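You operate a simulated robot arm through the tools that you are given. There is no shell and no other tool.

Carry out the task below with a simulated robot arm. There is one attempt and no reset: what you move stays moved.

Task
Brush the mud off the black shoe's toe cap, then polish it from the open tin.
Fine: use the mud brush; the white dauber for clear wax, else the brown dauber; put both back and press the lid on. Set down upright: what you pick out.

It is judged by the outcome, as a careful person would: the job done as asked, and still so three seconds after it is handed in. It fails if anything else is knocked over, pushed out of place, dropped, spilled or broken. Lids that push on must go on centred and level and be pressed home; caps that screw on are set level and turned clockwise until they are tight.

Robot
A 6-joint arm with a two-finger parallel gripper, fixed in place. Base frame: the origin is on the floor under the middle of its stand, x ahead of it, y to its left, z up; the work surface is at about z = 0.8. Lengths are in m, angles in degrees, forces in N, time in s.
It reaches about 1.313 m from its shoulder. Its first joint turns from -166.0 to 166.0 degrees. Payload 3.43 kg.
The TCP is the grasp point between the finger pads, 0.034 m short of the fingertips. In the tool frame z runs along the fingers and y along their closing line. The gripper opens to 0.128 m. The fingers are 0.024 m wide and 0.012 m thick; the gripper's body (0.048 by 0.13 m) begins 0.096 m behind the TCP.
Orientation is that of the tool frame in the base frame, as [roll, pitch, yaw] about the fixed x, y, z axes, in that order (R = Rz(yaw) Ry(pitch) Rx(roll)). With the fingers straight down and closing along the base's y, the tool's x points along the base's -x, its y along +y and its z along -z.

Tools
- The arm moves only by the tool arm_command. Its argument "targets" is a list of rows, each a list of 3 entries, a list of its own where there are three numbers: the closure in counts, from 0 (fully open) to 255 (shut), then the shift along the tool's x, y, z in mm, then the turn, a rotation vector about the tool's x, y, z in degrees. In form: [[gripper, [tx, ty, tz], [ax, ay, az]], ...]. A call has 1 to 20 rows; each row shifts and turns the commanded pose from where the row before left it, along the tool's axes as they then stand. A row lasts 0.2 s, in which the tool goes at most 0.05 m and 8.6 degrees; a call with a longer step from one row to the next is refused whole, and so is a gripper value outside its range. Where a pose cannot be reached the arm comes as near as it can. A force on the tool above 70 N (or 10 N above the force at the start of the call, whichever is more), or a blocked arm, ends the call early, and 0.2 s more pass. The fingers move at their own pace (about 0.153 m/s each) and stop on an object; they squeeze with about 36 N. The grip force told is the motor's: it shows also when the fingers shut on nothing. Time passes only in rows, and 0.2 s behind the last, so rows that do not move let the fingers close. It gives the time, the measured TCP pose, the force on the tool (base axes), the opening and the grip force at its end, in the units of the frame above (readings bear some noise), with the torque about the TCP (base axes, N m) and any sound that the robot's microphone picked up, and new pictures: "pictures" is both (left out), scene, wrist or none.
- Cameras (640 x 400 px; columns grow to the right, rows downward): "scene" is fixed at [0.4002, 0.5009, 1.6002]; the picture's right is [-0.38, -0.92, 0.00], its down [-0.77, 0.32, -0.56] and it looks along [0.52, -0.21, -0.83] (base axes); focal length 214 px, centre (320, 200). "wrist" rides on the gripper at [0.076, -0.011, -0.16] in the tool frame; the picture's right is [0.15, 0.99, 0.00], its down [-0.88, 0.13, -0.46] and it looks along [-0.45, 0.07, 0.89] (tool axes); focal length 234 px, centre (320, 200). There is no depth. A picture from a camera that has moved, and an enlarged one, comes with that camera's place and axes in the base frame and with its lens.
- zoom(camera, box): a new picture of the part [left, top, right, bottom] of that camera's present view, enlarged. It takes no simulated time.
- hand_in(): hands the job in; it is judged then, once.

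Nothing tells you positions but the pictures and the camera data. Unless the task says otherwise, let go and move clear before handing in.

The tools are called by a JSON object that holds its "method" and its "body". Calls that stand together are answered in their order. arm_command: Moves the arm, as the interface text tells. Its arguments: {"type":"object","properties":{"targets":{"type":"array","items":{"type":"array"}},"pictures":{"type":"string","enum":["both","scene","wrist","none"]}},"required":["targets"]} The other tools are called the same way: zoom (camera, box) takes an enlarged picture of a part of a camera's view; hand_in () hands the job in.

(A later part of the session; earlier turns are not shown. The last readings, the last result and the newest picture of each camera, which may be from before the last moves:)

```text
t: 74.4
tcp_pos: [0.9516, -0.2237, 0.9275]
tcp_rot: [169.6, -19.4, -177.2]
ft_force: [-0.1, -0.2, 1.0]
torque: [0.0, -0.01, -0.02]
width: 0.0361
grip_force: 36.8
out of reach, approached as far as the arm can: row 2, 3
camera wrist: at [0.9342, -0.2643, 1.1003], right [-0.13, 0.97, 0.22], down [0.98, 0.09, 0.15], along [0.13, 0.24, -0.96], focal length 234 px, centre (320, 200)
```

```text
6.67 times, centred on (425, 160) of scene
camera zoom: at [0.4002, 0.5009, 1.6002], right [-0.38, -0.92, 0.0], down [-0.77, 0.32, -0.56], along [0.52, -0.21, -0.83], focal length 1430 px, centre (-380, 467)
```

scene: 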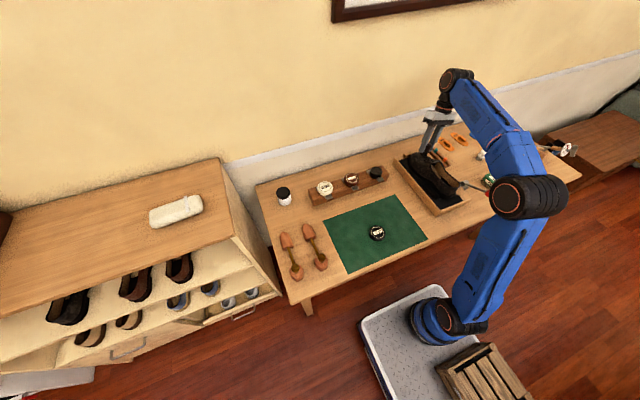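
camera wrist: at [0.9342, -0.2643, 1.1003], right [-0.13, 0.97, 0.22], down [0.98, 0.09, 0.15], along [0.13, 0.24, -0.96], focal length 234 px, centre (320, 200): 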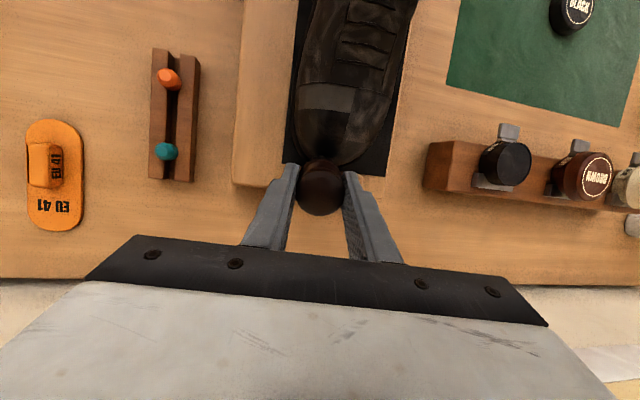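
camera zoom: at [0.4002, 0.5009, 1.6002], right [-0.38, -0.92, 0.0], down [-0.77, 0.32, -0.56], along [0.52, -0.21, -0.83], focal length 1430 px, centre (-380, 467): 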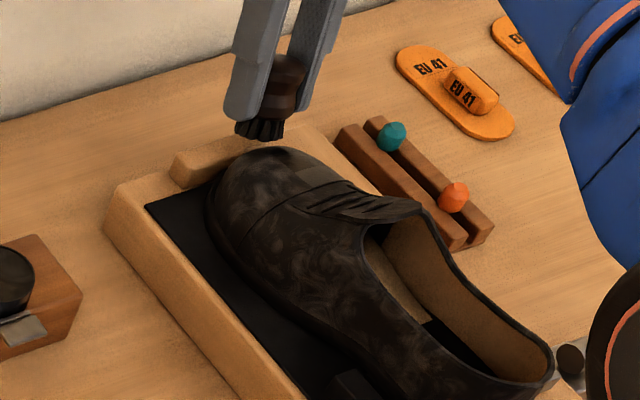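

I can see individual cells now, and their gloss differs. I'll level the wrist while rising and take a clear look from above.

{"method": "arm_command", "body": {"targets": [[255, [0, 0, -5], [-3, -6, 0]], [255, [0, 0, -10], [4.33, -4.67, 0]], [255, [0, 0, -15], [4.33, -4.67, 0]], [255, [0, 0, -20], [4.33, -4.67, 0]], [255, [0, 0, -35], [0, 0, 0]], [255, [0, 0, -30], [0, 0, 0]]], "pictures": "both"}}

{"method": "zoom", "body": {"camera": "wrist", "box": [260, 20, 420, 150]}}

{"method": "zoom", "body": {"camera": "scene", "box": [395, 140, 455, 190]}}

```text
t: 75.8
tcp_pos: [0.9611, -0.2305, 1.0442]
tcp_rot: [179.9, 0.0, -180.0]
ft_force: [-0.8, 0.3, -0.8]
torque: [0.0, 0.0, -0.02]
width: 0.0361
grip_force: 35.6
camera wrist: at [0.885, -0.2408, 1.2036], right [-0.15, 0.99, 0.0], down [0.88, 0.13, 0.46], along [0.45, 0.07, -0.89], focal length 234 px, centre (320, 200)
```

scene: 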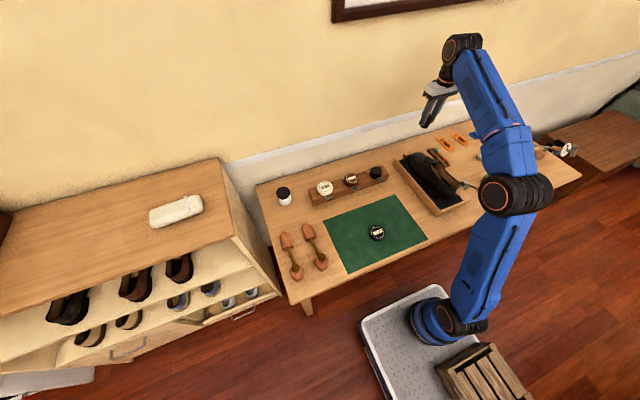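
wrist: 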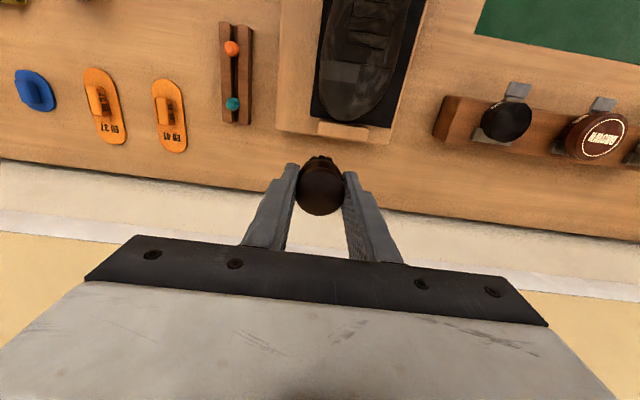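

```text
3.08 times, centred on (340, 85) of wrist
camera zoom: at [0.885, -0.2408, 1.2036], right [-0.15, 0.99, 0.0], down [0.88, 0.13, 0.46], along [0.45, 0.07, -0.89], focal length 720 px, centre (258, 554)
```

zoom: 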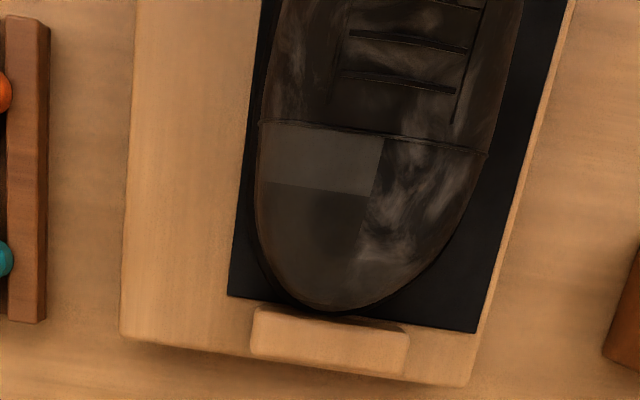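

```text
8.00 times, centred on (425, 165) of scene
camera zoom: at [0.4002, 0.5009, 1.6002], right [-0.38, -0.92, 0.0], down [-0.77, 0.32, -0.56], along [0.52, -0.21, -0.83], focal length 1716 px, centre (-520, 480)
```

zoom: 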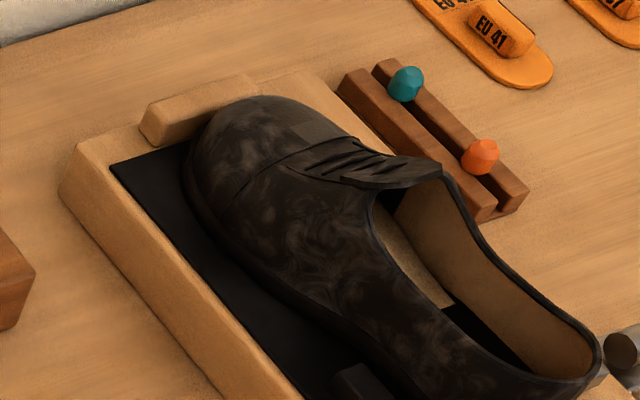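

{"method": "zoom", "body": {"camera": "wrist", "box": [310, 50, 400, 125]}}

{"method": "zoom", "body": {"camera": "scene", "box": [408, 148, 440, 172]}}

```text
5.33 times, centred on (355, 88) of wrist
camera zoom: at [0.885, -0.2408, 1.2036], right [-0.15, 0.99, 0.0], down [0.88, 0.13, 0.46], along [0.45, 0.07, -0.89], focal length 1249 px, centre (133, 800)
```

zoom: 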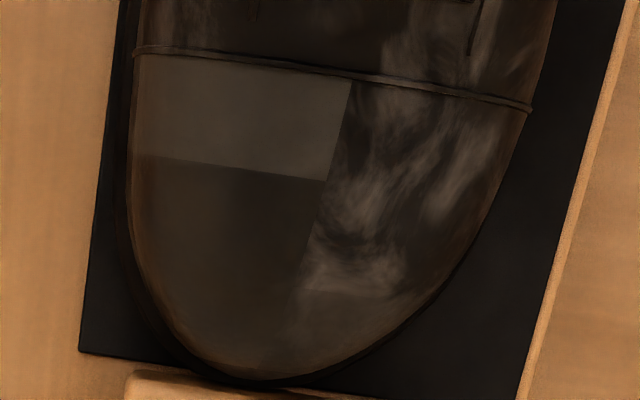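

```text
16.00 times, centred on (424, 160) of scene
camera zoom: at [0.4002, 0.5009, 1.6002], right [-0.38, -0.92, 0.0], down [-0.77, 0.32, -0.56], along [0.52, -0.21, -0.83], focal length 3432 px, centre (-1344, 840)
```

zoom: 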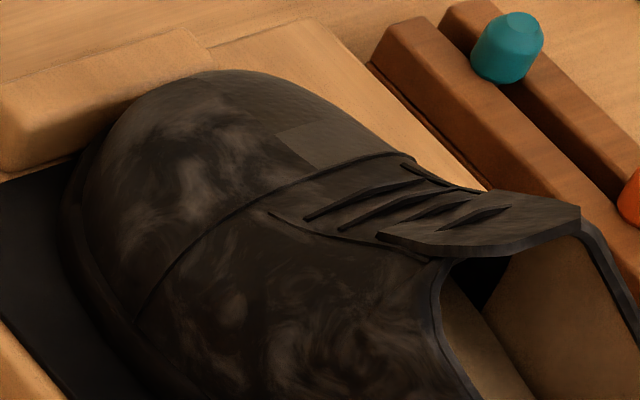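

The -y cells are now smooth and uniform while the +y side is still smudged. I'll move over to the +y side and tilt the mirrored way.

{"method": "arm_command", "body": {"targets": [[255, [16.6, 24.5, 14.8], [0, 0, 0]], [255, [16.6, 24.5, 14.8], [0, 0, 0]], [255, [16.5, 24.5, 14.8], [0, 0, 0]], [255, [0, 0, 0], [4.33, 4.67, 0]], [255, [0, 0, 0], [4.33, 4.67, 0]], [255, [0, 0, 0], [4.33, 4.67, 0]], [255, [0, 0, 20], [0, 0, 0]], [255, [0, 0, 20], [0, 0, 0]], [255, [0, 0, 8], [0, 0, 0]]], "pictures": "wrist"}}

{"method": "zoom", "body": {"camera": "wrist", "box": [220, 60, 420, 220]}}

{"method": "zoom", "body": {"camera": "scene", "box": [395, 130, 455, 190]}}

```text
t: 77.8
tcp_pos: [0.8991, -0.1687, 0.9521]
tcp_rot: [-166.7, -13.9, 178.4]
ft_force: [0.5, 1.1, -0.2]
torque: [0.01, 0.03, 0.0]
width: 0.0362
grip_force: 35.9
camera wrist: at [0.8651, -0.141, 1.1244], right [-0.17, 0.97, -0.19], down [0.96, 0.2, 0.19], along [0.22, -0.15, -0.96], focal length 234 px, centre (320, 200)
```

wrist: 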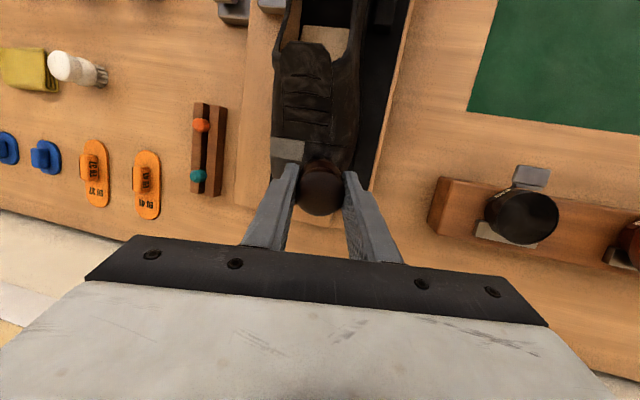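

```text
2.50 times, centred on (320, 140) of wrist
camera zoom: at [0.8651, -0.141, 1.1244], right [-0.17, 0.97, -0.19], down [0.96, 0.2, 0.19], along [0.22, -0.15, -0.96], focal length 585 px, centre (320, 350)
```

zoom: 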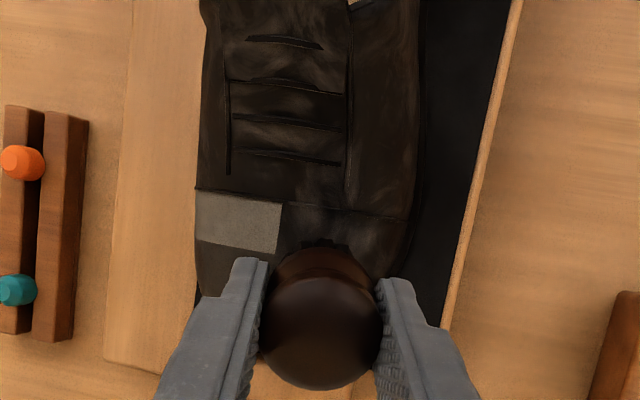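

```text
6.67 times, centred on (425, 160) of scene
camera zoom: at [0.4002, 0.5009, 1.6002], right [-0.38, -0.92, 0.0], down [-0.77, 0.32, -0.56], along [0.52, -0.21, -0.83], focal length 1430 px, centre (-380, 467)
```

zoom: 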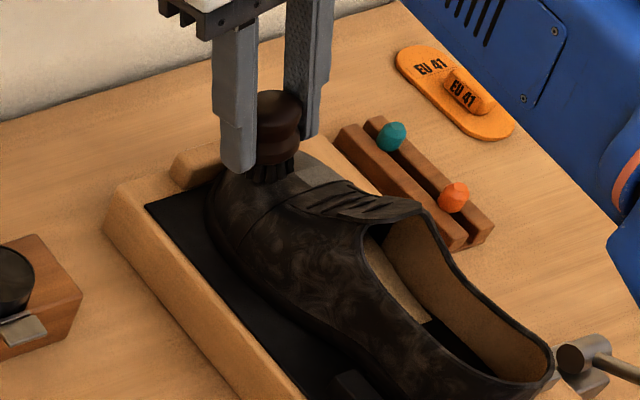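

The rear -y cell shines like a mirror from this angle, so polishing works. I'm approaching the rear +y cell now.

{"method": "arm_command", "body": {"targets": [[255, [0, 0, 4], [0, 0, 0]], [255, [0, 0, 2], [0, 0, 0]]], "pictures": "none"}}

```text
t: 78.4
tcp_pos: [0.898, -0.1705, 0.9459]
tcp_rot: [-166.8, -13.9, 178.4]
ft_force: [-0.2, 0.5, -0.6]
torque: [0.01, -0.01, 0.0]
width: 0.0364
grip_force: 36.2
```

{"method": "arm_command", "body": {"targets": [[255, [0, 0, 2], [0, 0, 0]]], "pictures": "none"}}

```text
t: 78.8
tcp_pos: [0.8964, -0.1712, 0.9449]
tcp_rot: [-166.8, -13.9, 178.4]
ft_force: [-0.6, 0.8, -0.3]
torque: [-0.03, 0.02, 0.04]
width: 0.0361
grip_force: 35.7
```

{"method": "arm_command", "body": {"targets": [[255, [0, 0, 1.5], [0, 0, 0]]], "pictures": "none"}}

```text
t: 79.2
tcp_pos: [0.8986, -0.1721, 0.9435]
tcp_rot: [-166.7, -13.9, 178.4]
ft_force: [-0.6, 0.0, -0.8]
torque: [0.04, 0.0, 0.01]
width: 0.036
grip_force: 35.7
```

{"method": "arm_command", "body": {"targets": [[255, [0, 0, 1.5], [0, 0, 0]]], "pictures": "none"}}

```text
t: 79.6
tcp_pos: [0.8972, -0.1718, 0.9433]
tcp_rot: [-166.7, -13.8, 178.4]
ft_force: [4.4, 2.2, 5.4]
torque: [0.07, -0.21, 0.03]
width: 0.0361
grip_force: 36.5
```

Light contact (7 N). Stroking over the rear +y cell.

{"method": "arm_command", "body": {"targets": [[255, [4, 0, 0.5], [0, 0, 0]], [255, [0, -8, 0.2], [0, 0, 0]], [255, [0, 8, -0.2], [0, 0, 0]], [255, [0, 8, 0.3], [0, 0, 0]], [255, [0, -8, -0.2], [0, 0, 0]], [255, [2, -8, 0.2], [0, 0, 0]], [255, [0, 8, -0.2], [0, 0, 0]], [255, [0, 8, 0.3], [0, 0, 0]], [255, [-4, -8, 0], [0, 0, 0]], [255, [-2, -8, 0.2], [0, 0, 0]], [255, [0, 8, -0.2], [0, 0, 0]]], "pictures": "none"}}

{"method": "zoom", "body": {"camera": "scene", "box": [395, 130, 455, 190]}}

{"method": "zoom", "body": {"camera": "wrist", "box": [220, 60, 420, 220]}}

```text
t: 82.0
tcp_pos: [0.8965, -0.1742, 0.9433]
tcp_rot: [-166.6, -13.9, 178.2]
ft_force: [1.4, -9.9, 26.5]
torque: [-0.63, 0.09, 0.1]
width: 0.0363
grip_force: 36.1
```

```text
6.67 times, centred on (425, 160) of scene
camera zoom: at [0.4002, 0.5009, 1.6002], right [-0.38, -0.92, 0.0], down [-0.77, 0.32, -0.56], along [0.52, -0.21, -0.83], focal length 1430 px, centre (-380, 467)
```

zoom: 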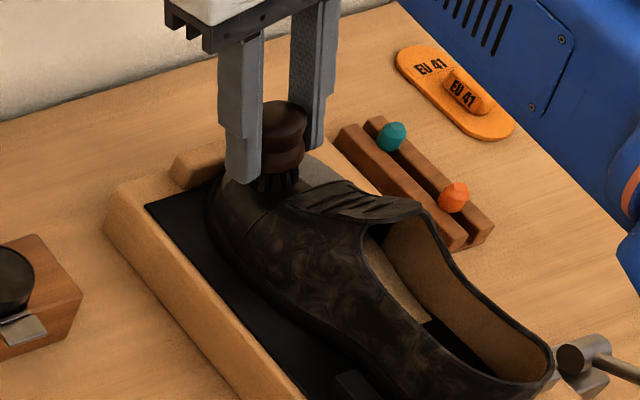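

```text
2.50 times, centred on (320, 140) of wrist
camera zoom: at [0.8616, -0.1462, 1.1157], right [-0.17, 0.97, -0.19], down [0.96, 0.2, 0.19], along [0.22, -0.15, -0.96], focal length 585 px, centre (320, 350)
```

zoom: 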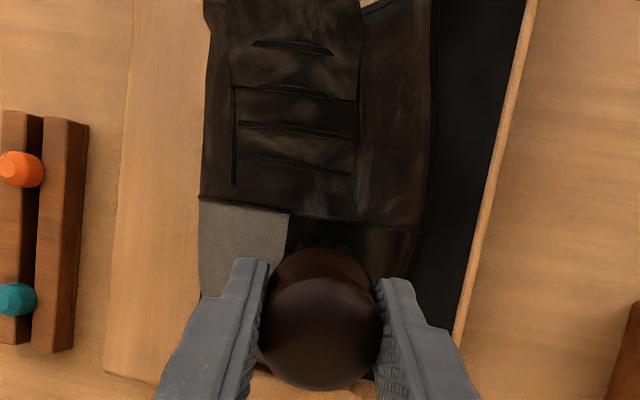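

The rear +y cell has turned dark. Now the front +y area: back off slightly, move forward and pitch more.

{"method": "arm_command", "body": {"targets": [[255, [0, 0, -6], [0, 0, 0]], [255, [-16, -1, 0], [0, 0, 0]], [255, [-16.5, -1, 0], [-3, 6, 0]], [255, [0, 0, 0], [0, 0, 0]]], "pictures": "wrist"}}

{"method": "zoom", "body": {"camera": "wrist", "box": [220, 60, 420, 220]}}

{"method": "zoom", "body": {"camera": "scene", "box": [395, 130, 455, 190]}}

```text
t: 83.0
tcp_pos: [0.9305, -0.1725, 0.9415]
tcp_rot: [-169.3, -19.8, 177.1]
ft_force: [0.2, -0.2, 0.1]
torque: [0.0, -0.01, 0.0]
width: 0.0362
grip_force: 35.7
camera wrist: at [0.9145, -0.1519, 1.117], right [-0.15, 0.98, -0.12], down [0.98, 0.16, 0.1], along [0.12, -0.1, -0.99], focal length 234 px, centre (320, 200)
```

wrist: 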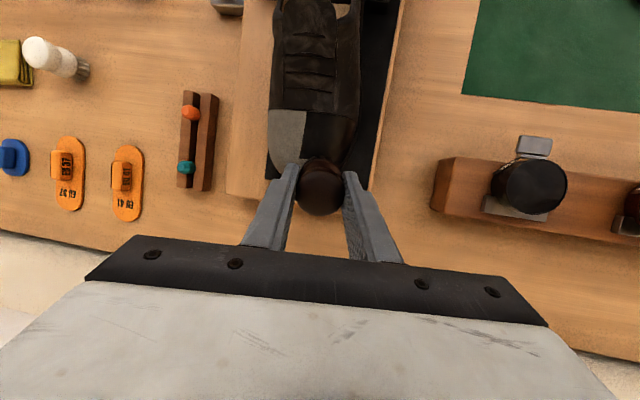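

```text
2.50 times, centred on (320, 140) of wrist
camera zoom: at [0.9145, -0.1519, 1.117], right [-0.15, 0.98, -0.12], down [0.98, 0.16, 0.1], along [0.12, -0.1, -0.99], focal length 585 px, centre (320, 350)
```

zoom: 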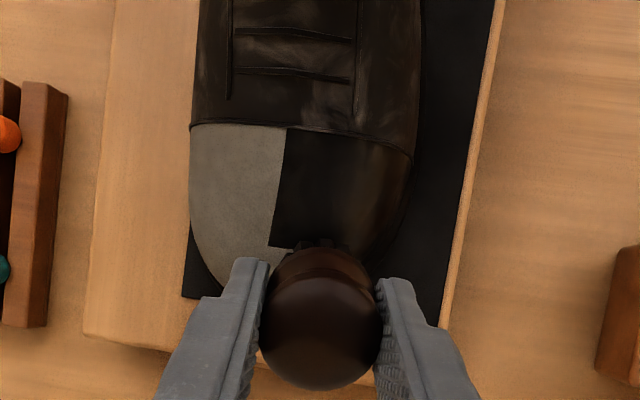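

```text
6.67 times, centred on (425, 160) of scene
camera zoom: at [0.4002, 0.5009, 1.6002], right [-0.38, -0.92, 0.0], down [-0.77, 0.32, -0.56], along [0.52, -0.21, -0.83], focal length 1430 px, centre (-380, 467)
```

zoom: 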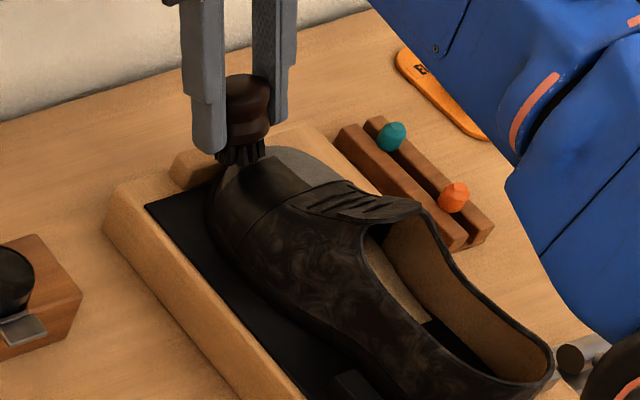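

The -y half reflects like gloss, the rear +y cell is uniformly dark, and the front +y area is left. Advancing onto it.

{"method": "arm_command", "body": {"targets": [[255, [0, 0, 3], [0, 0, 0]], [255, [0, 0, 2], [0, 0, 0]]], "pictures": "none"}}

```text
t: 83.6
tcp_pos: [0.9284, -0.1733, 0.9357]
tcp_rot: [-169.3, -19.9, 177.0]
ft_force: [0.0, 0.0, -0.3]
torque: [-0.01, 0.02, 0.0]
width: 0.0362
grip_force: 36.3
```

{"method": "arm_command", "body": {"targets": [[255, [0, 0, 1.5], [0, 0, 0]], [255, [0, 0, 1], [0, 0, 0]]], "pictures": "none"}}

```text
t: 84.2
tcp_pos: [0.927, -0.1749, 0.9356]
tcp_rot: [-169.4, -19.6, 177.1]
ft_force: [9.8, 4.4, 17.7]
torque: [0.09, -0.1, -0.01]
width: 0.036
grip_force: 36.4
```

{"method": "arm_command", "body": {"targets": [[255, [0, 0, -0.6], [0, 0, 0]], [255, [0, 7, 0.3], [0, 0, 0]], [255, [-3, -7, -0.2], [0, 0, 0]], [255, [0, -7, 0.2], [0, 0, 0]], [255, [0, 7, 0], [0, 0, 0]], [255, [0, 8, 0.4], [0, 0, 0]], [255, [-4, -8, 0.1], [0, 0, 0]], [255, [0, -7, 0.2], [0, 0, 0]], [255, [0, 7, 0], [0, 0, 0]], [255, [0, 8, 0.4], [0, 0, 0]], [255, [0, -8, -0.2], [0, 0, 0]]], "pictures": "none"}}

{"method": "zoom", "body": {"camera": "scene", "box": [395, 130, 455, 190]}}

```text
t: 86.6
tcp_pos: [0.9335, -0.1726, 0.9315]
tcp_rot: [-169.4, -19.8, 177.2]
ft_force: [8.8, 12.5, 38.6]
torque: [0.07, 0.63, -0.25]
width: 0.0362
grip_force: 35.8
```

```text
6.67 times, centred on (425, 160) of scene
camera zoom: at [0.4002, 0.5009, 1.6002], right [-0.38, -0.92, 0.0], down [-0.77, 0.32, -0.56], along [0.52, -0.21, -0.83], focal length 1430 px, centre (-380, 467)
```

zoom: 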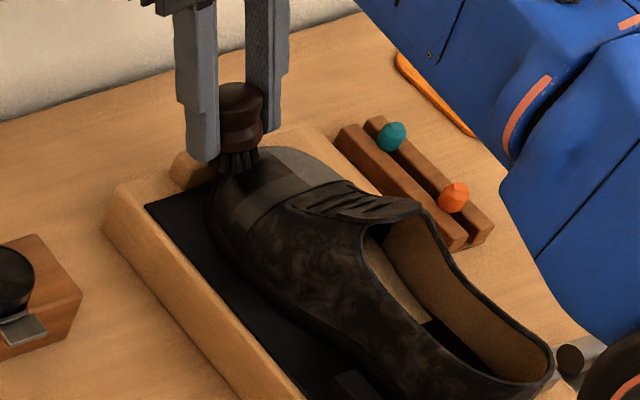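

The rear +y cell now shows the same gloss. I'll lift off and level to inspect the full cap.

{"method": "arm_command", "body": {"targets": [[255, [0, 0, -4], [0, 0, 0]], [255, [0, 0, -6], [3, -6, 0]], [255, [0, 0, -10], [-4.33, -4.67, 0]], [255, [0, 0, -15], [-4.33, -4.67, 0]], [255, [0, 0, -20], [-4.33, -4.67, 0]], [255, [0, 0, -35], [0, 0, 0]], [255, [-15, 0, -30], [0, 0, 0]]], "pictures": "both"}}

{"method": "zoom", "body": {"camera": "wrist", "box": [240, 20, 400, 150]}}

{"method": "zoom", "body": {"camera": "scene", "box": [405, 145, 445, 175]}}

```text
t: 88.2
tcp_pos: [0.9566, -0.1668, 1.0488]
tcp_rot: [-180.0, 0.1, 180.0]
ft_force: [0.2, 0.5, 0.6]
torque: [-0.02, -0.06, -0.03]
width: 0.0362
grip_force: 35.9
camera wrist: at [0.8819, -0.1777, 1.2091], right [-0.15, 0.99, 0.0], down [0.88, 0.13, 0.46], along [0.45, 0.07, -0.89], focal length 234 px, centre (320, 200)
```

scene: 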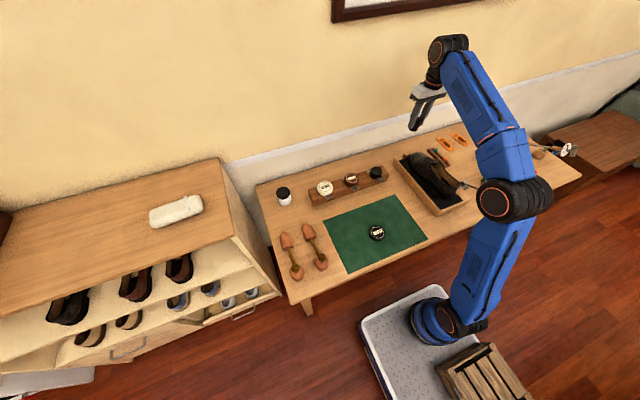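
wrist: 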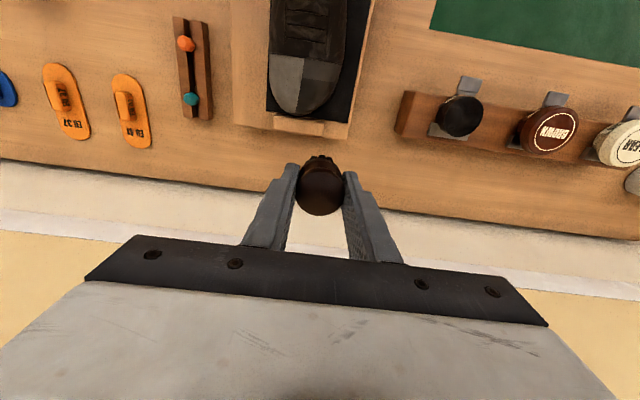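

```text
3.08 times, centred on (320, 85) of wrist
camera zoom: at [0.8819, -0.1777, 1.2091], right [-0.15, 0.99, 0.0], down [0.88, 0.13, 0.46], along [0.45, 0.07, -0.89], focal length 720 px, centre (320, 554)
```

zoom: 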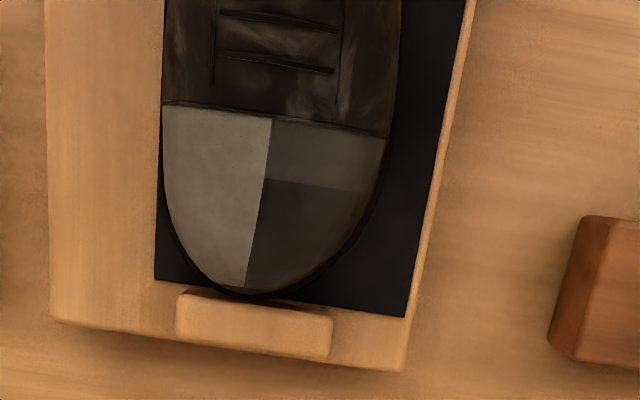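

```text
13.33 times, centred on (425, 160) of scene
camera zoom: at [0.4002, 0.5009, 1.6002], right [-0.38, -0.92, 0.0], down [-0.77, 0.32, -0.56], along [0.52, -0.21, -0.83], focal length 2860 px, centre (-1080, 733)
```

zoom: 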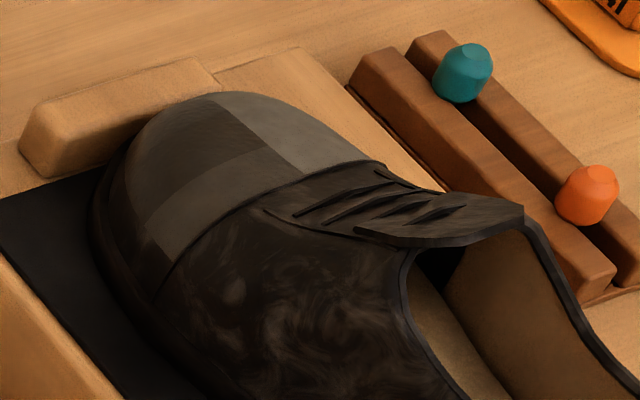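

All four cells are now smooth, and the wax seems to dry to a grey haze a few seconds after application. I'll hold still a few seconds to confirm the last (front +y) cell took wax too.

{"method": "arm_command", "body": {"targets": [[255, [0, 0, 0], [0, 0, 0]], [255, [0, 0, 0], [0, 0, 0]], [255, [0, 0, 0], [0, 0, 0]], [255, [0, 0, 0], [0, 0, 0]], [255, [0, 0, 0], [0, 0, 0]], [255, [0, 0, 0], [0, 0, 0]], [255, [0, 0, 0], [0, 0, 0]], [255, [0, 0, 0], [0, 0, 0]], [255, [0, 0, 0], [0, 0, 0]], [255, [0, 0, 0], [0, 0, 0]], [255, [0, 0, 0], [0, 0, 0]], [255, [0, 0, 0], [0, 0, 0]], [255, [0, 0, 0], [0, 0, 0]], [255, [0, 0, 0], [0, 0, 0]], [255, [0, 0, 0], [0, 0, 0]], [255, [0, 0, 0], [0, 0, 0]], [255, [0, 0, 0], [0, 0, 0]], [255, [0, 0, 0], [0, 0, 0]]], "pictures": "wrist"}}

{"method": "zoom", "body": {"camera": "wrist", "box": [240, 20, 400, 150]}}

{"method": "zoom", "body": {"camera": "scene", "box": [405, 145, 445, 175]}}

```text
t: 92.0
tcp_pos: [0.9563, -0.1664, 1.0478]
tcp_rot: [179.9, 0.0, -179.9]
ft_force: [0.4, 0.2, -0.3]
torque: [-0.04, 0.01, 0.01]
width: 0.0363
grip_force: 35.8
camera wrist: at [0.8822, -0.1774, 1.2086], right [-0.15, 0.99, 0.0], down [0.88, 0.13, 0.46], along [0.45, 0.07, -0.89], focal length 234 px, centre (320, 200)
```

wrist: 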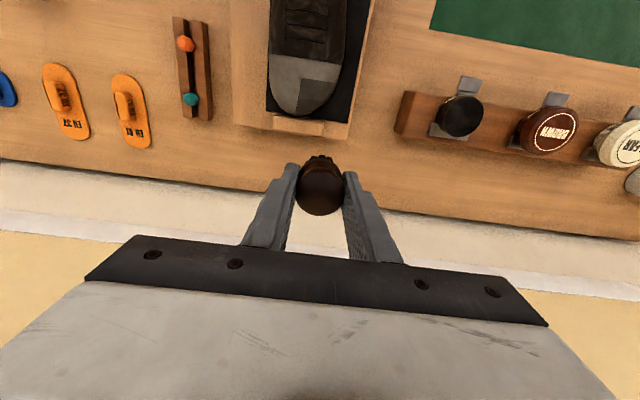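

```text
3.08 times, centred on (320, 85) of wrist
camera zoom: at [0.8822, -0.1774, 1.2086], right [-0.15, 0.99, 0.0], down [0.88, 0.13, 0.46], along [0.45, 0.07, -0.89], focal length 720 px, centre (320, 554)
```

zoom: 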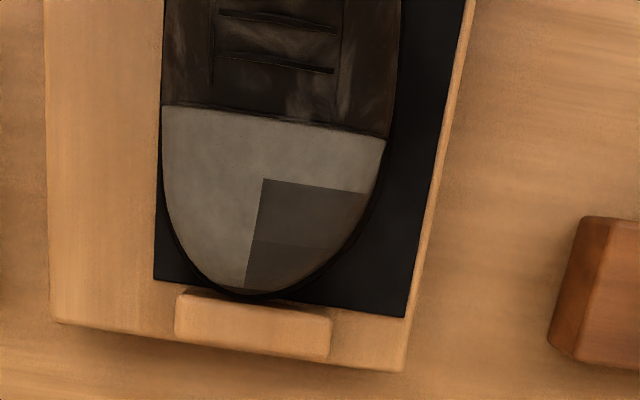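

```text
13.33 times, centred on (425, 160) of scene
camera zoom: at [0.4002, 0.5009, 1.6002], right [-0.38, -0.92, 0.0], down [-0.77, 0.32, -0.56], along [0.52, -0.21, -0.83], focal length 2860 px, centre (-1080, 733)
```

zoom: 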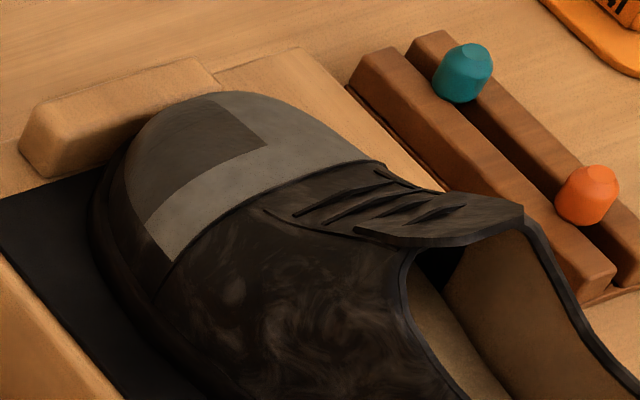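

The haze is forming everywhere, including front +y (its wax went on last). I'll zoom in on the tip while waiting a bit more.

{"method": "arm_command", "body": {"targets": [[255, [0, 0, 0], [0, 0, 0]], [255, [0, 0, 0], [0, 0, 0]], [255, [0, 0, 0], [0, 0, 0]], [255, [0, 0, 0], [0, 0, 0]], [255, [0, 0, 0], [0, 0, 0]], [255, [0, 0, 0], [0, 0, 0]], [255, [0, 0, 0], [0, 0, 0]], [255, [0, 0, 0], [0, 0, 0]], [255, [0, 0, 0], [0, 0, 0]], [255, [0, 0, 0], [0, 0, 0]], [255, [0, 0, 0], [0, 0, 0]], [255, [0, 0, 0], [0, 0, 0]], [255, [0, 0, 0], [0, 0, 0]], [255, [0, 0, 0], [0, 0, 0]], [255, [0, 0, 0], [0, 0, 0]], [255, [0, 0, 0], [0, 0, 0]], [255, [0, 0, 0], [0, 0, 0]], [255, [0, 0, 0], [0, 0, 0]], [255, [0, 0, 0], [0, 0, 0]], [255, [0, 0, 0], [0, 0, 0]]], "pictures": "none"}}

{"method": "zoom", "body": {"camera": "wrist", "box": [262, 40, 352, 115]}}

{"method": "zoom", "body": {"camera": "scene", "box": [408, 148, 436, 172]}}

```text
t: 96.2
tcp_pos: [0.9568, -0.1675, 1.0492]
tcp_rot: [180.0, 0.1, -180.0]
ft_force: [0.1, 0.2, -0.9]
torque: [0.01, -0.01, 0.0]
width: 0.0364
grip_force: 36.2
```

```text
5.33 times, centred on (307, 78) of wrist
camera zoom: at [0.8822, -0.1774, 1.2086], right [-0.15, 0.99, 0.0], down [0.88, 0.13, 0.46], along [0.45, 0.07, -0.89], focal length 1249 px, centre (389, 853)
```

zoom: 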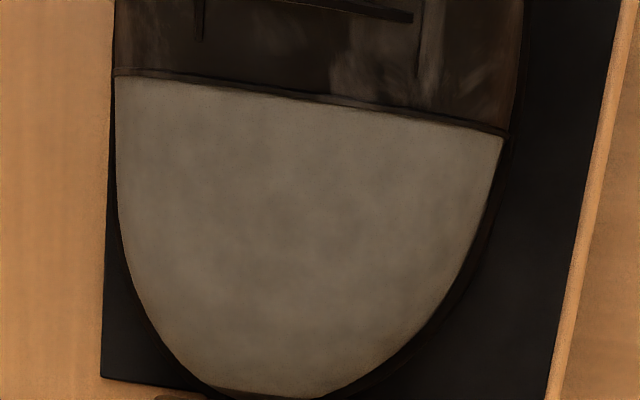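

```text
16.00 times, centred on (422, 160) of scene
camera zoom: at [0.4002, 0.5009, 1.6002], right [-0.38, -0.92, 0.0], down [-0.77, 0.32, -0.56], along [0.52, -0.21, -0.83], focal length 3432 px, centre (-1312, 840)
```

zoom: 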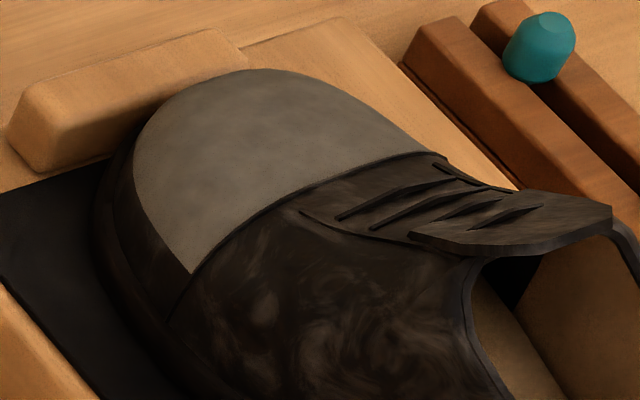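

The whole toe cap now carries an even, dry coat of wax with no gaps. I'll return the brown dauber to its spot at (0.8166, -0.469).

{"method": "arm_command", "body": {"targets": [[255, [20, -43.1, 0], [0, 0, 0]], [255, [20, -43.1, 0], [0, 0, 0]], [255, [20, -43.1, 0], [0, 0, 0]], [255, [20, -43.1, 0], [0, 0, 0]], [255, [20, -43.1, 0], [0, 0, 0]], [255, [20, -43.1, 0], [0, 0, 0]], [255, [20, -43.1, 0], [0, 0, 0]], [255, [0, 0, 40], [0, 0, 0]], [255, [0, 0, 40], [0, 0, 0]], [255, [0, 0, 40], [0, 0, 0]], [255, [0, 0, 30], [0, 0, 0]], [255, [0, 0, 0], [0, 0, 0]]], "pictures": "wrist"}}

{"method": "zoom", "body": {"camera": "wrist", "box": [180, 90, 420, 230]}}

{"method": "zoom", "body": {"camera": "scene", "box": [450, 125, 514, 173]}}

```text
t: 98.8
tcp_pos: [0.8191, -0.4691, 0.8983]
tcp_rot: [-180.0, 0.0, -180.0]
ft_force: [0.7, 0.5, 0.0]
torque: [0.03, 0.0, -0.02]
width: 0.0359
grip_force: 36.2
camera wrist: at [0.7432, -0.4791, 1.0592], right [-0.15, 0.99, 0.0], down [0.88, 0.13, 0.46], along [0.45, 0.07, -0.89], focal length 234 px, centre (320, 200)
```

wrist: 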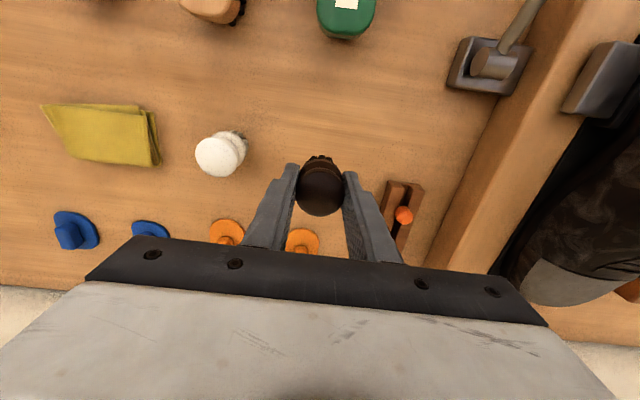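

```text
2.67 times, centred on (300, 160) of wrist
camera zoom: at [0.7432, -0.4791, 1.0592], right [-0.15, 0.99, 0.0], down [0.88, 0.13, 0.46], along [0.45, 0.07, -0.89], focal length 624 px, centre (373, 307)
```

zoom: 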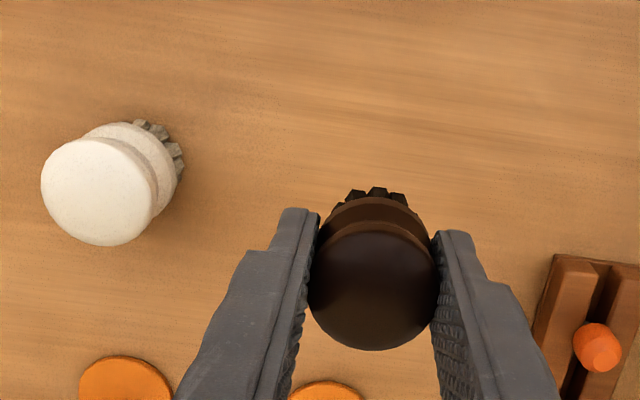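

```text
8.33 times, centred on (482, 149) of scene
camera zoom: at [0.4002, 0.5009, 1.6002], right [-0.38, -0.92, 0.0], down [-0.77, 0.32, -0.56], along [0.52, -0.21, -0.83], focal length 1787 px, centre (-1030, 625)
```

zoom: 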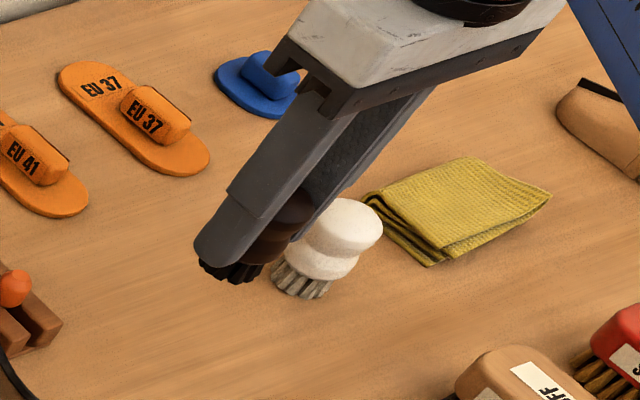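

{"method": "arm_command", "body": {"targets": [[255, [1.5, 0, 25], [0, 0, 0]], [255, [0, 0, 18], [0, 0, 0]], [255, [0, 0, 3], [0, 0, 0]], [255, [0, 0, 0], [0, 0, 0]]], "pictures": "none"}}

```text
t: 99.8
tcp_pos: [0.816, -0.4676, 0.8519]
tcp_rot: [180.0, 0.0, -179.9]
ft_force: [0.2, 0.1, -0.4]
torque: [-0.01, 0.0, 0.02]
width: 0.0361
grip_force: 36.1
```

{"method": "arm_command", "body": {"targets": [[255, [0, 0, 2], [0, 0, 0]], [255, [0, 0, 1.5], [0, 0, 0]], [255, [0, 0, 0], [0, 0, 0]]], "pictures": "none"}}

```text
t: 100.6
tcp_pos: [0.8177, -0.4692, 0.8492]
tcp_rot: [180.0, 0.1, -179.9]
ft_force: [-0.1, -0.3, -0.4]
torque: [-0.01, -0.03, 0.02]
width: 0.036
grip_force: 35.8
```

{"method": "arm_command", "body": {"targets": [[255, [0, 0, 1.5], [0, 0, 0]], [255, [0, 0, 0], [0, 0, 0]]], "pictures": "none"}}

```text
t: 101.2
tcp_pos: [0.8172, -0.4683, 0.8478]
tcp_rot: [-180.0, 0.0, 179.9]
ft_force: [0.1, 0.1, 0.4]
torque: [-0.01, 0.01, -0.02]
width: 0.0362
grip_force: 35.4
```

{"method": "arm_command", "body": {"targets": [[255, [0, 0, 1], [0, 0, 0]], [255, [0, 0, 0], [0, 0, 0]]], "pictures": "none"}}

```text
t: 101.8
tcp_pos: [0.8174, -0.4689, 0.8492]
tcp_rot: [-179.9, 0.3, 180.0]
ft_force: [2.3, -3.4, 12.7]
torque: [-0.18, 0.06, 0.0]
width: 0.0362
grip_force: 36.2
```

Bristles are on the table. I'll ease the pressure, release and rise straight up.

{"method": "arm_command", "body": {"targets": [[255, [0, 0, -0.8], [0, 0, 0]], [190, [0, 0, 0], [0, 0, 0]], [118, [0, 0, 0], [0, 0, 0]], [118, [0, 0, 0], [0, 0, 0]], [118, [0, 0, -10], [0, 0, 0]], [118, [0, 0, -30], [0, 0, 0]], [118, [0, 0, -40], [0, 0, 0]], [118, [0, 0, -40], [0, 0, 0]]], "pictures": "both"}}

{"method": "zoom", "body": {"camera": "wrist", "box": [180, 60, 420, 230]}}

{"method": "zoom", "body": {"camera": "scene", "box": [458, 138, 506, 174]}}

```text
t: 103.6
tcp_pos: [0.8179, -0.4669, 0.9696]
tcp_rot: [180.0, 0.0, -180.0]
ft_force: [0.2, -0.6, -0.5]
torque: [0.0, 0.01, 0.04]
width: 0.0688
grip_force: 0.1
camera wrist: at [0.7427, -0.478, 1.1294], right [-0.15, 0.99, 0.0], down [0.88, 0.13, 0.46], along [0.45, 0.07, -0.89], focal length 234 px, centre (320, 200)
```

scene: 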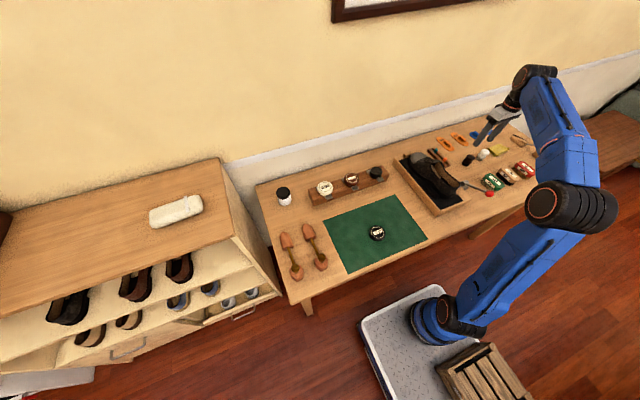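
wrist: 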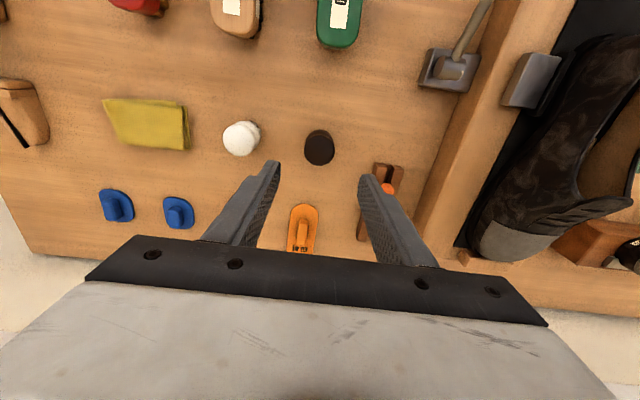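

```text
2.35 times, centred on (300, 145) of wrist
camera zoom: at [0.7427, -0.478, 1.1294], right [-0.15, 0.99, 0.0], down [0.88, 0.13, 0.46], along [0.45, 0.07, -0.89], focal length 551 px, centre (367, 329)
```

zoom: 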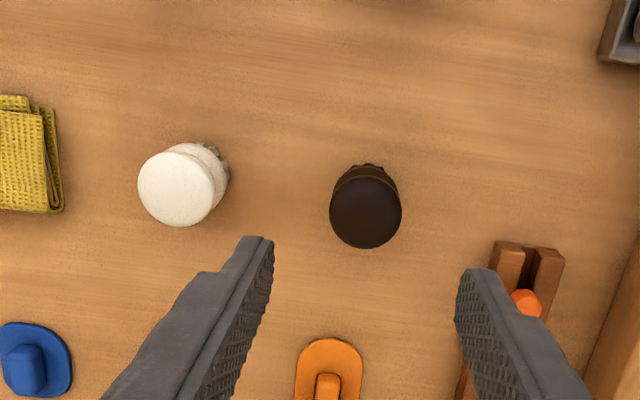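

```text
11.11 times, centred on (482, 156) of scene
camera zoom: at [0.4002, 0.5009, 1.6002], right [-0.38, -0.92, 0.0], down [-0.77, 0.32, -0.56], along [0.52, -0.21, -0.83], focal length 2383 px, centre (-1480, 689)
```

zoom: 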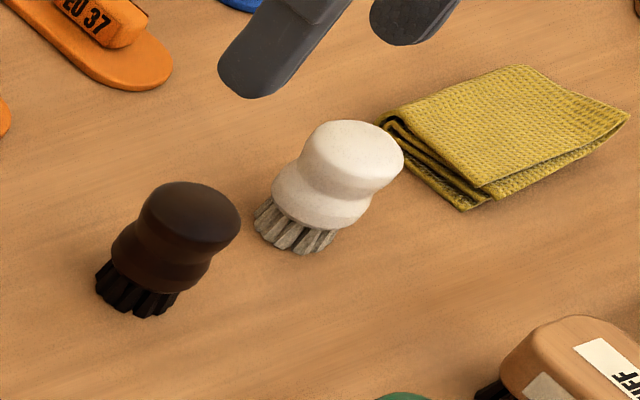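

The brown dauber is back, upright. Now I'll go over to the BLACK lid on the mat (about (0.655, 0.155)) to measure it.

{"method": "arm_command", "body": {"targets": [[60, [0, 0, -40], [0, 0, 0]], [60, [0, 0, -40], [0, 0, 0]], [60, [17.2, 43.6, 0], [0, 0, 0]], [60, [17.2, 43.6, 0], [0, 0, 0]], [60, [17.2, 43.6, 0], [0, 0, 0]], [60, [17.2, 43.6, 0], [0, 0, 0]], [60, [17.2, 43.6, 0], [0, 0, 0]], [60, [17.2, 43.6, 0], [0, 0, 0]], [60, [17.2, 43.6, 0], [0, 0, 0]], [60, [17.2, 43.6, 0], [0, 0, 0]], [60, [17.2, 43.6, 0], [0, 0, 0]], [60, [17.2, 43.6, 0], [0, 0, 0]], [60, [17.2, 43.6, 0], [0, 0, 0]], [60, [17.2, 43.6, 0], [0, 0, 0]], [60, [17.2, 43.6, 0], [0, 0, 0]], [60, [17.2, 43.6, 0], [0, 0, 0]], [60, [0, 0, 40], [0, 0, 0]], [60, [0, 0, 40], [0, 0, 0]]], "pictures": "both"}}

{"method": "zoom", "body": {"camera": "wrist", "box": [240, 110, 400, 230]}}

{"method": "zoom", "body": {"camera": "scene", "box": [360, 215, 396, 250]}}

```text
t: 107.4
tcp_pos: [0.5751, 0.1428, 0.9658]
tcp_rot: [180.0, 0.0, -180.0]
ft_force: [-0.6, -0.5, 1.0]
torque: [0.02, -0.03, -0.02]
width: 0.098
grip_force: 0.1
camera wrist: at [0.5004, 0.1327, 1.1264], right [-0.15, 0.99, 0.0], down [0.88, 0.13, 0.46], along [0.45, 0.07, -0.89], focal length 234 px, centre (320, 200)
```

scene: 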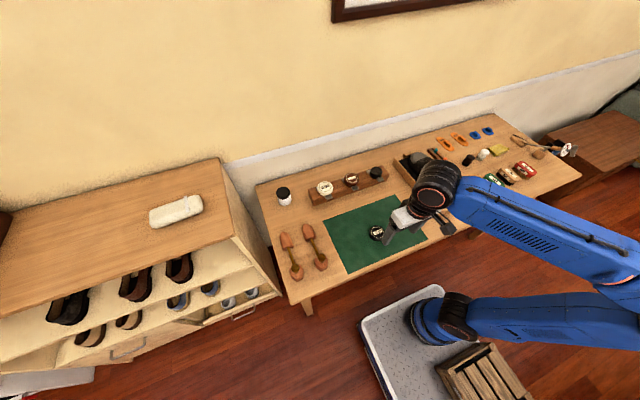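
wrist: 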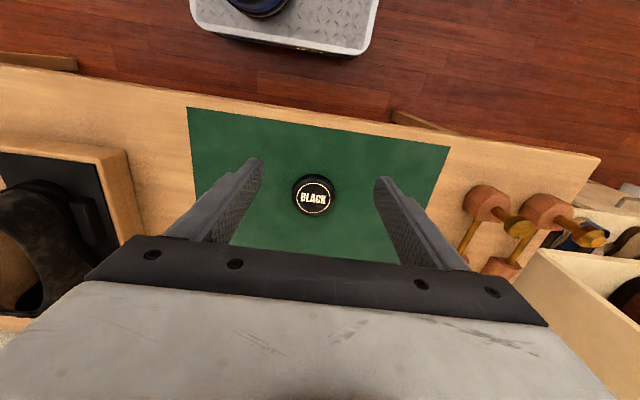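

```text
3.33 times, centred on (320, 170) of wrist
camera zoom: at [0.5004, 0.1327, 1.1264], right [-0.15, 0.99, 0.0], down [0.88, 0.13, 0.46], along [0.45, 0.07, -0.89], focal length 781 px, centre (320, 300)
```

zoom: 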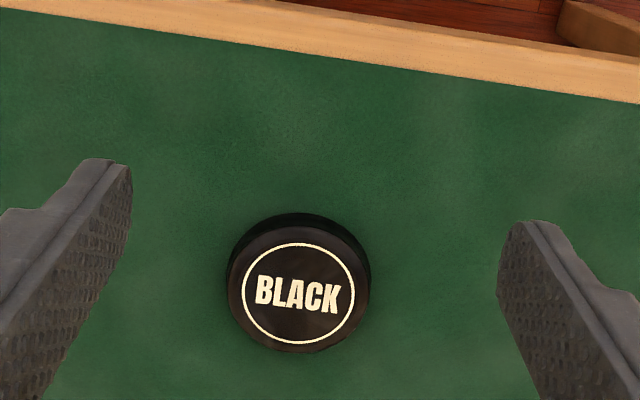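

```text
11.43 times, centred on (378, 232) of scene
camera zoom: at [0.4002, 0.5009, 1.6002], right [-0.38, -0.92, 0.0], down [-0.77, 0.32, -0.56], along [0.52, -0.21, -0.83], focal length 2451 px, centre (-343, -171)
```

zoom: 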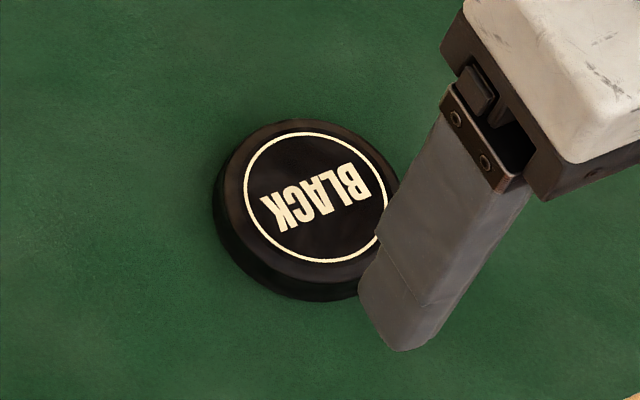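

The lid is label-up, about 64 mm across and 14 mm tall, with its centre near (0.658, 0.147). I'll hover above it to refine before grasping.

{"method": "arm_command", "body": {"targets": [[60, [-41.5, 2.1, 10], [0, 0, 0]], [60, [-41.5, 2.1, 10], [0, 0, 0]], [60, [0, 0, 30], [0, 0, 0]], [60, [0, 0, 20], [0, 0, 0]], [60, [0, 0, 0], [0, 0, 0]]], "pictures": "wrist"}}

{"method": "zoom", "body": {"camera": "wrist", "box": [220, 90, 420, 230]}}

{"method": "zoom", "body": {"camera": "scene", "box": [355, 205, 411, 250]}}

```text
t: 108.6
tcp_pos: [0.6595, 0.146, 0.8973]
tcp_rot: [180.0, 0.0, 180.0]
ft_force: [-0.4, -0.6, -0.3]
torque: [0.0, 0.02, 0.0]
width: 0.0979
grip_force: 0.1
camera wrist: at [0.5846, 0.1355, 1.0567], right [-0.15, 0.99, 0.0], down [0.88, 0.13, 0.46], along [0.45, 0.07, -0.89], focal length 234 px, centre (320, 200)
```

wrist: 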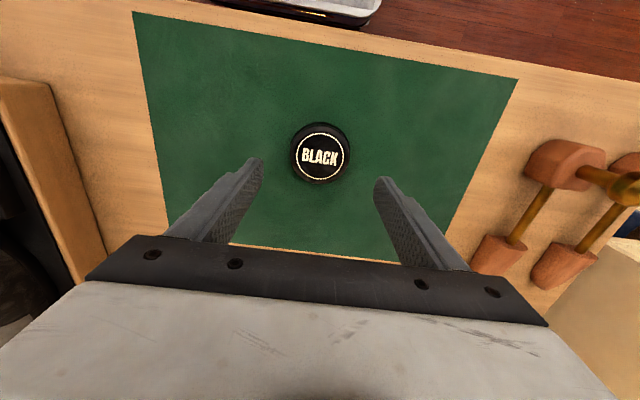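

```text
2.86 times, centred on (320, 160) of wrist
camera zoom: at [0.5846, 0.1355, 1.0567], right [-0.15, 0.99, 0.0], down [0.88, 0.13, 0.46], along [0.45, 0.07, -0.89], focal length 669 px, centre (320, 314)
```

zoom: 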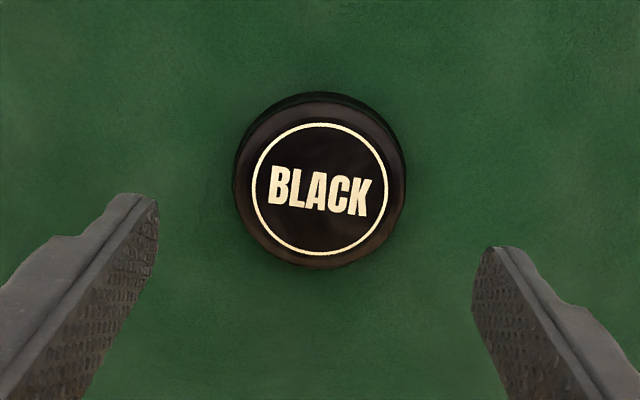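

```text
8.89 times, centred on (383, 228) of scene
camera zoom: at [0.4002, 0.5009, 1.6002], right [-0.38, -0.92, 0.0], down [-0.77, 0.32, -0.56], along [0.52, -0.21, -0.83], focal length 1906 px, centre (-240, -44)
```

zoom: 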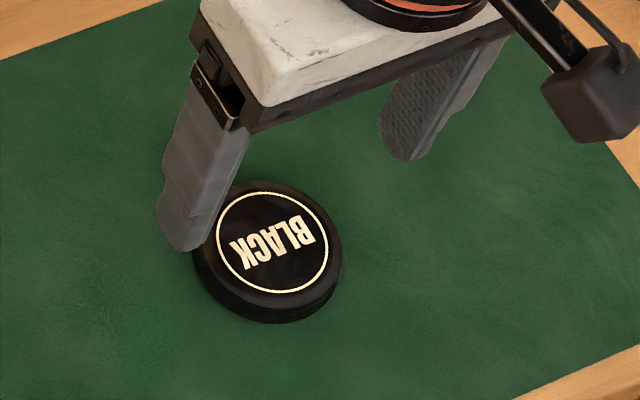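

The lid centre is refined to (0.655, 0.1467), top at about z 0.817. I'm descending around it, stopping with the tips just above the mat.

{"method": "arm_command", "body": {"targets": [[60, [4.7, 0.7, 25], [0, 0, 0]], [60, [0, 0, 20], [0, 0, 0]], [60, [0, 0, 11], [0, 0, 0]], [60, [0, 0, 0], [0, 0, 0]]], "pictures": "wrist"}}

{"method": "zoom", "body": {"camera": "wrist", "box": [220, 90, 420, 230]}}

{"method": "zoom", "body": {"camera": "scene", "box": [355, 205, 411, 250]}}

```text
t: 109.6
tcp_pos: [0.6549, 0.1466, 0.8419]
tcp_rot: [-179.9, 0.0, -180.0]
ft_force: [0.2, 0.4, -0.1]
torque: [-0.02, -0.01, -0.03]
width: 0.0976
grip_force: 0.0
camera wrist: at [0.5801, 0.1361, 1.0021], right [-0.15, 0.99, 0.0], down [0.88, 0.13, 0.46], along [0.45, 0.07, -0.89], focal length 234 px, centre (320, 200)
```

wrist: 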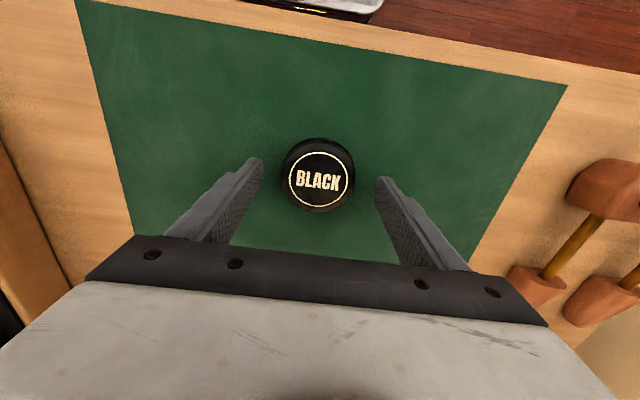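

```text
2.86 times, centred on (320, 160) of wrist
camera zoom: at [0.5801, 0.1361, 1.0021], right [-0.15, 0.99, 0.0], down [0.88, 0.13, 0.46], along [0.45, 0.07, -0.89], focal length 669 px, centre (320, 314)
```

zoom: 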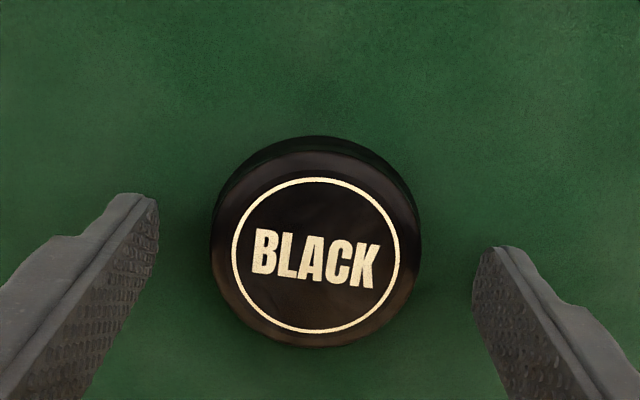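

```text
8.89 times, centred on (383, 228) of scene
camera zoom: at [0.4002, 0.5009, 1.6002], right [-0.38, -0.92, 0.0], down [-0.77, 0.32, -0.56], along [0.52, -0.21, -0.83], focal length 1906 px, centre (-240, -44)
```

zoom: 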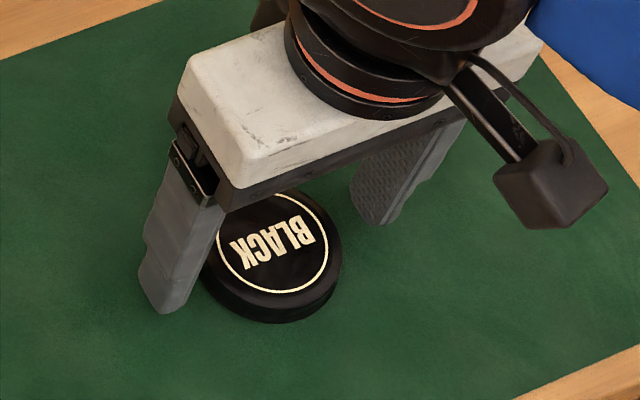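

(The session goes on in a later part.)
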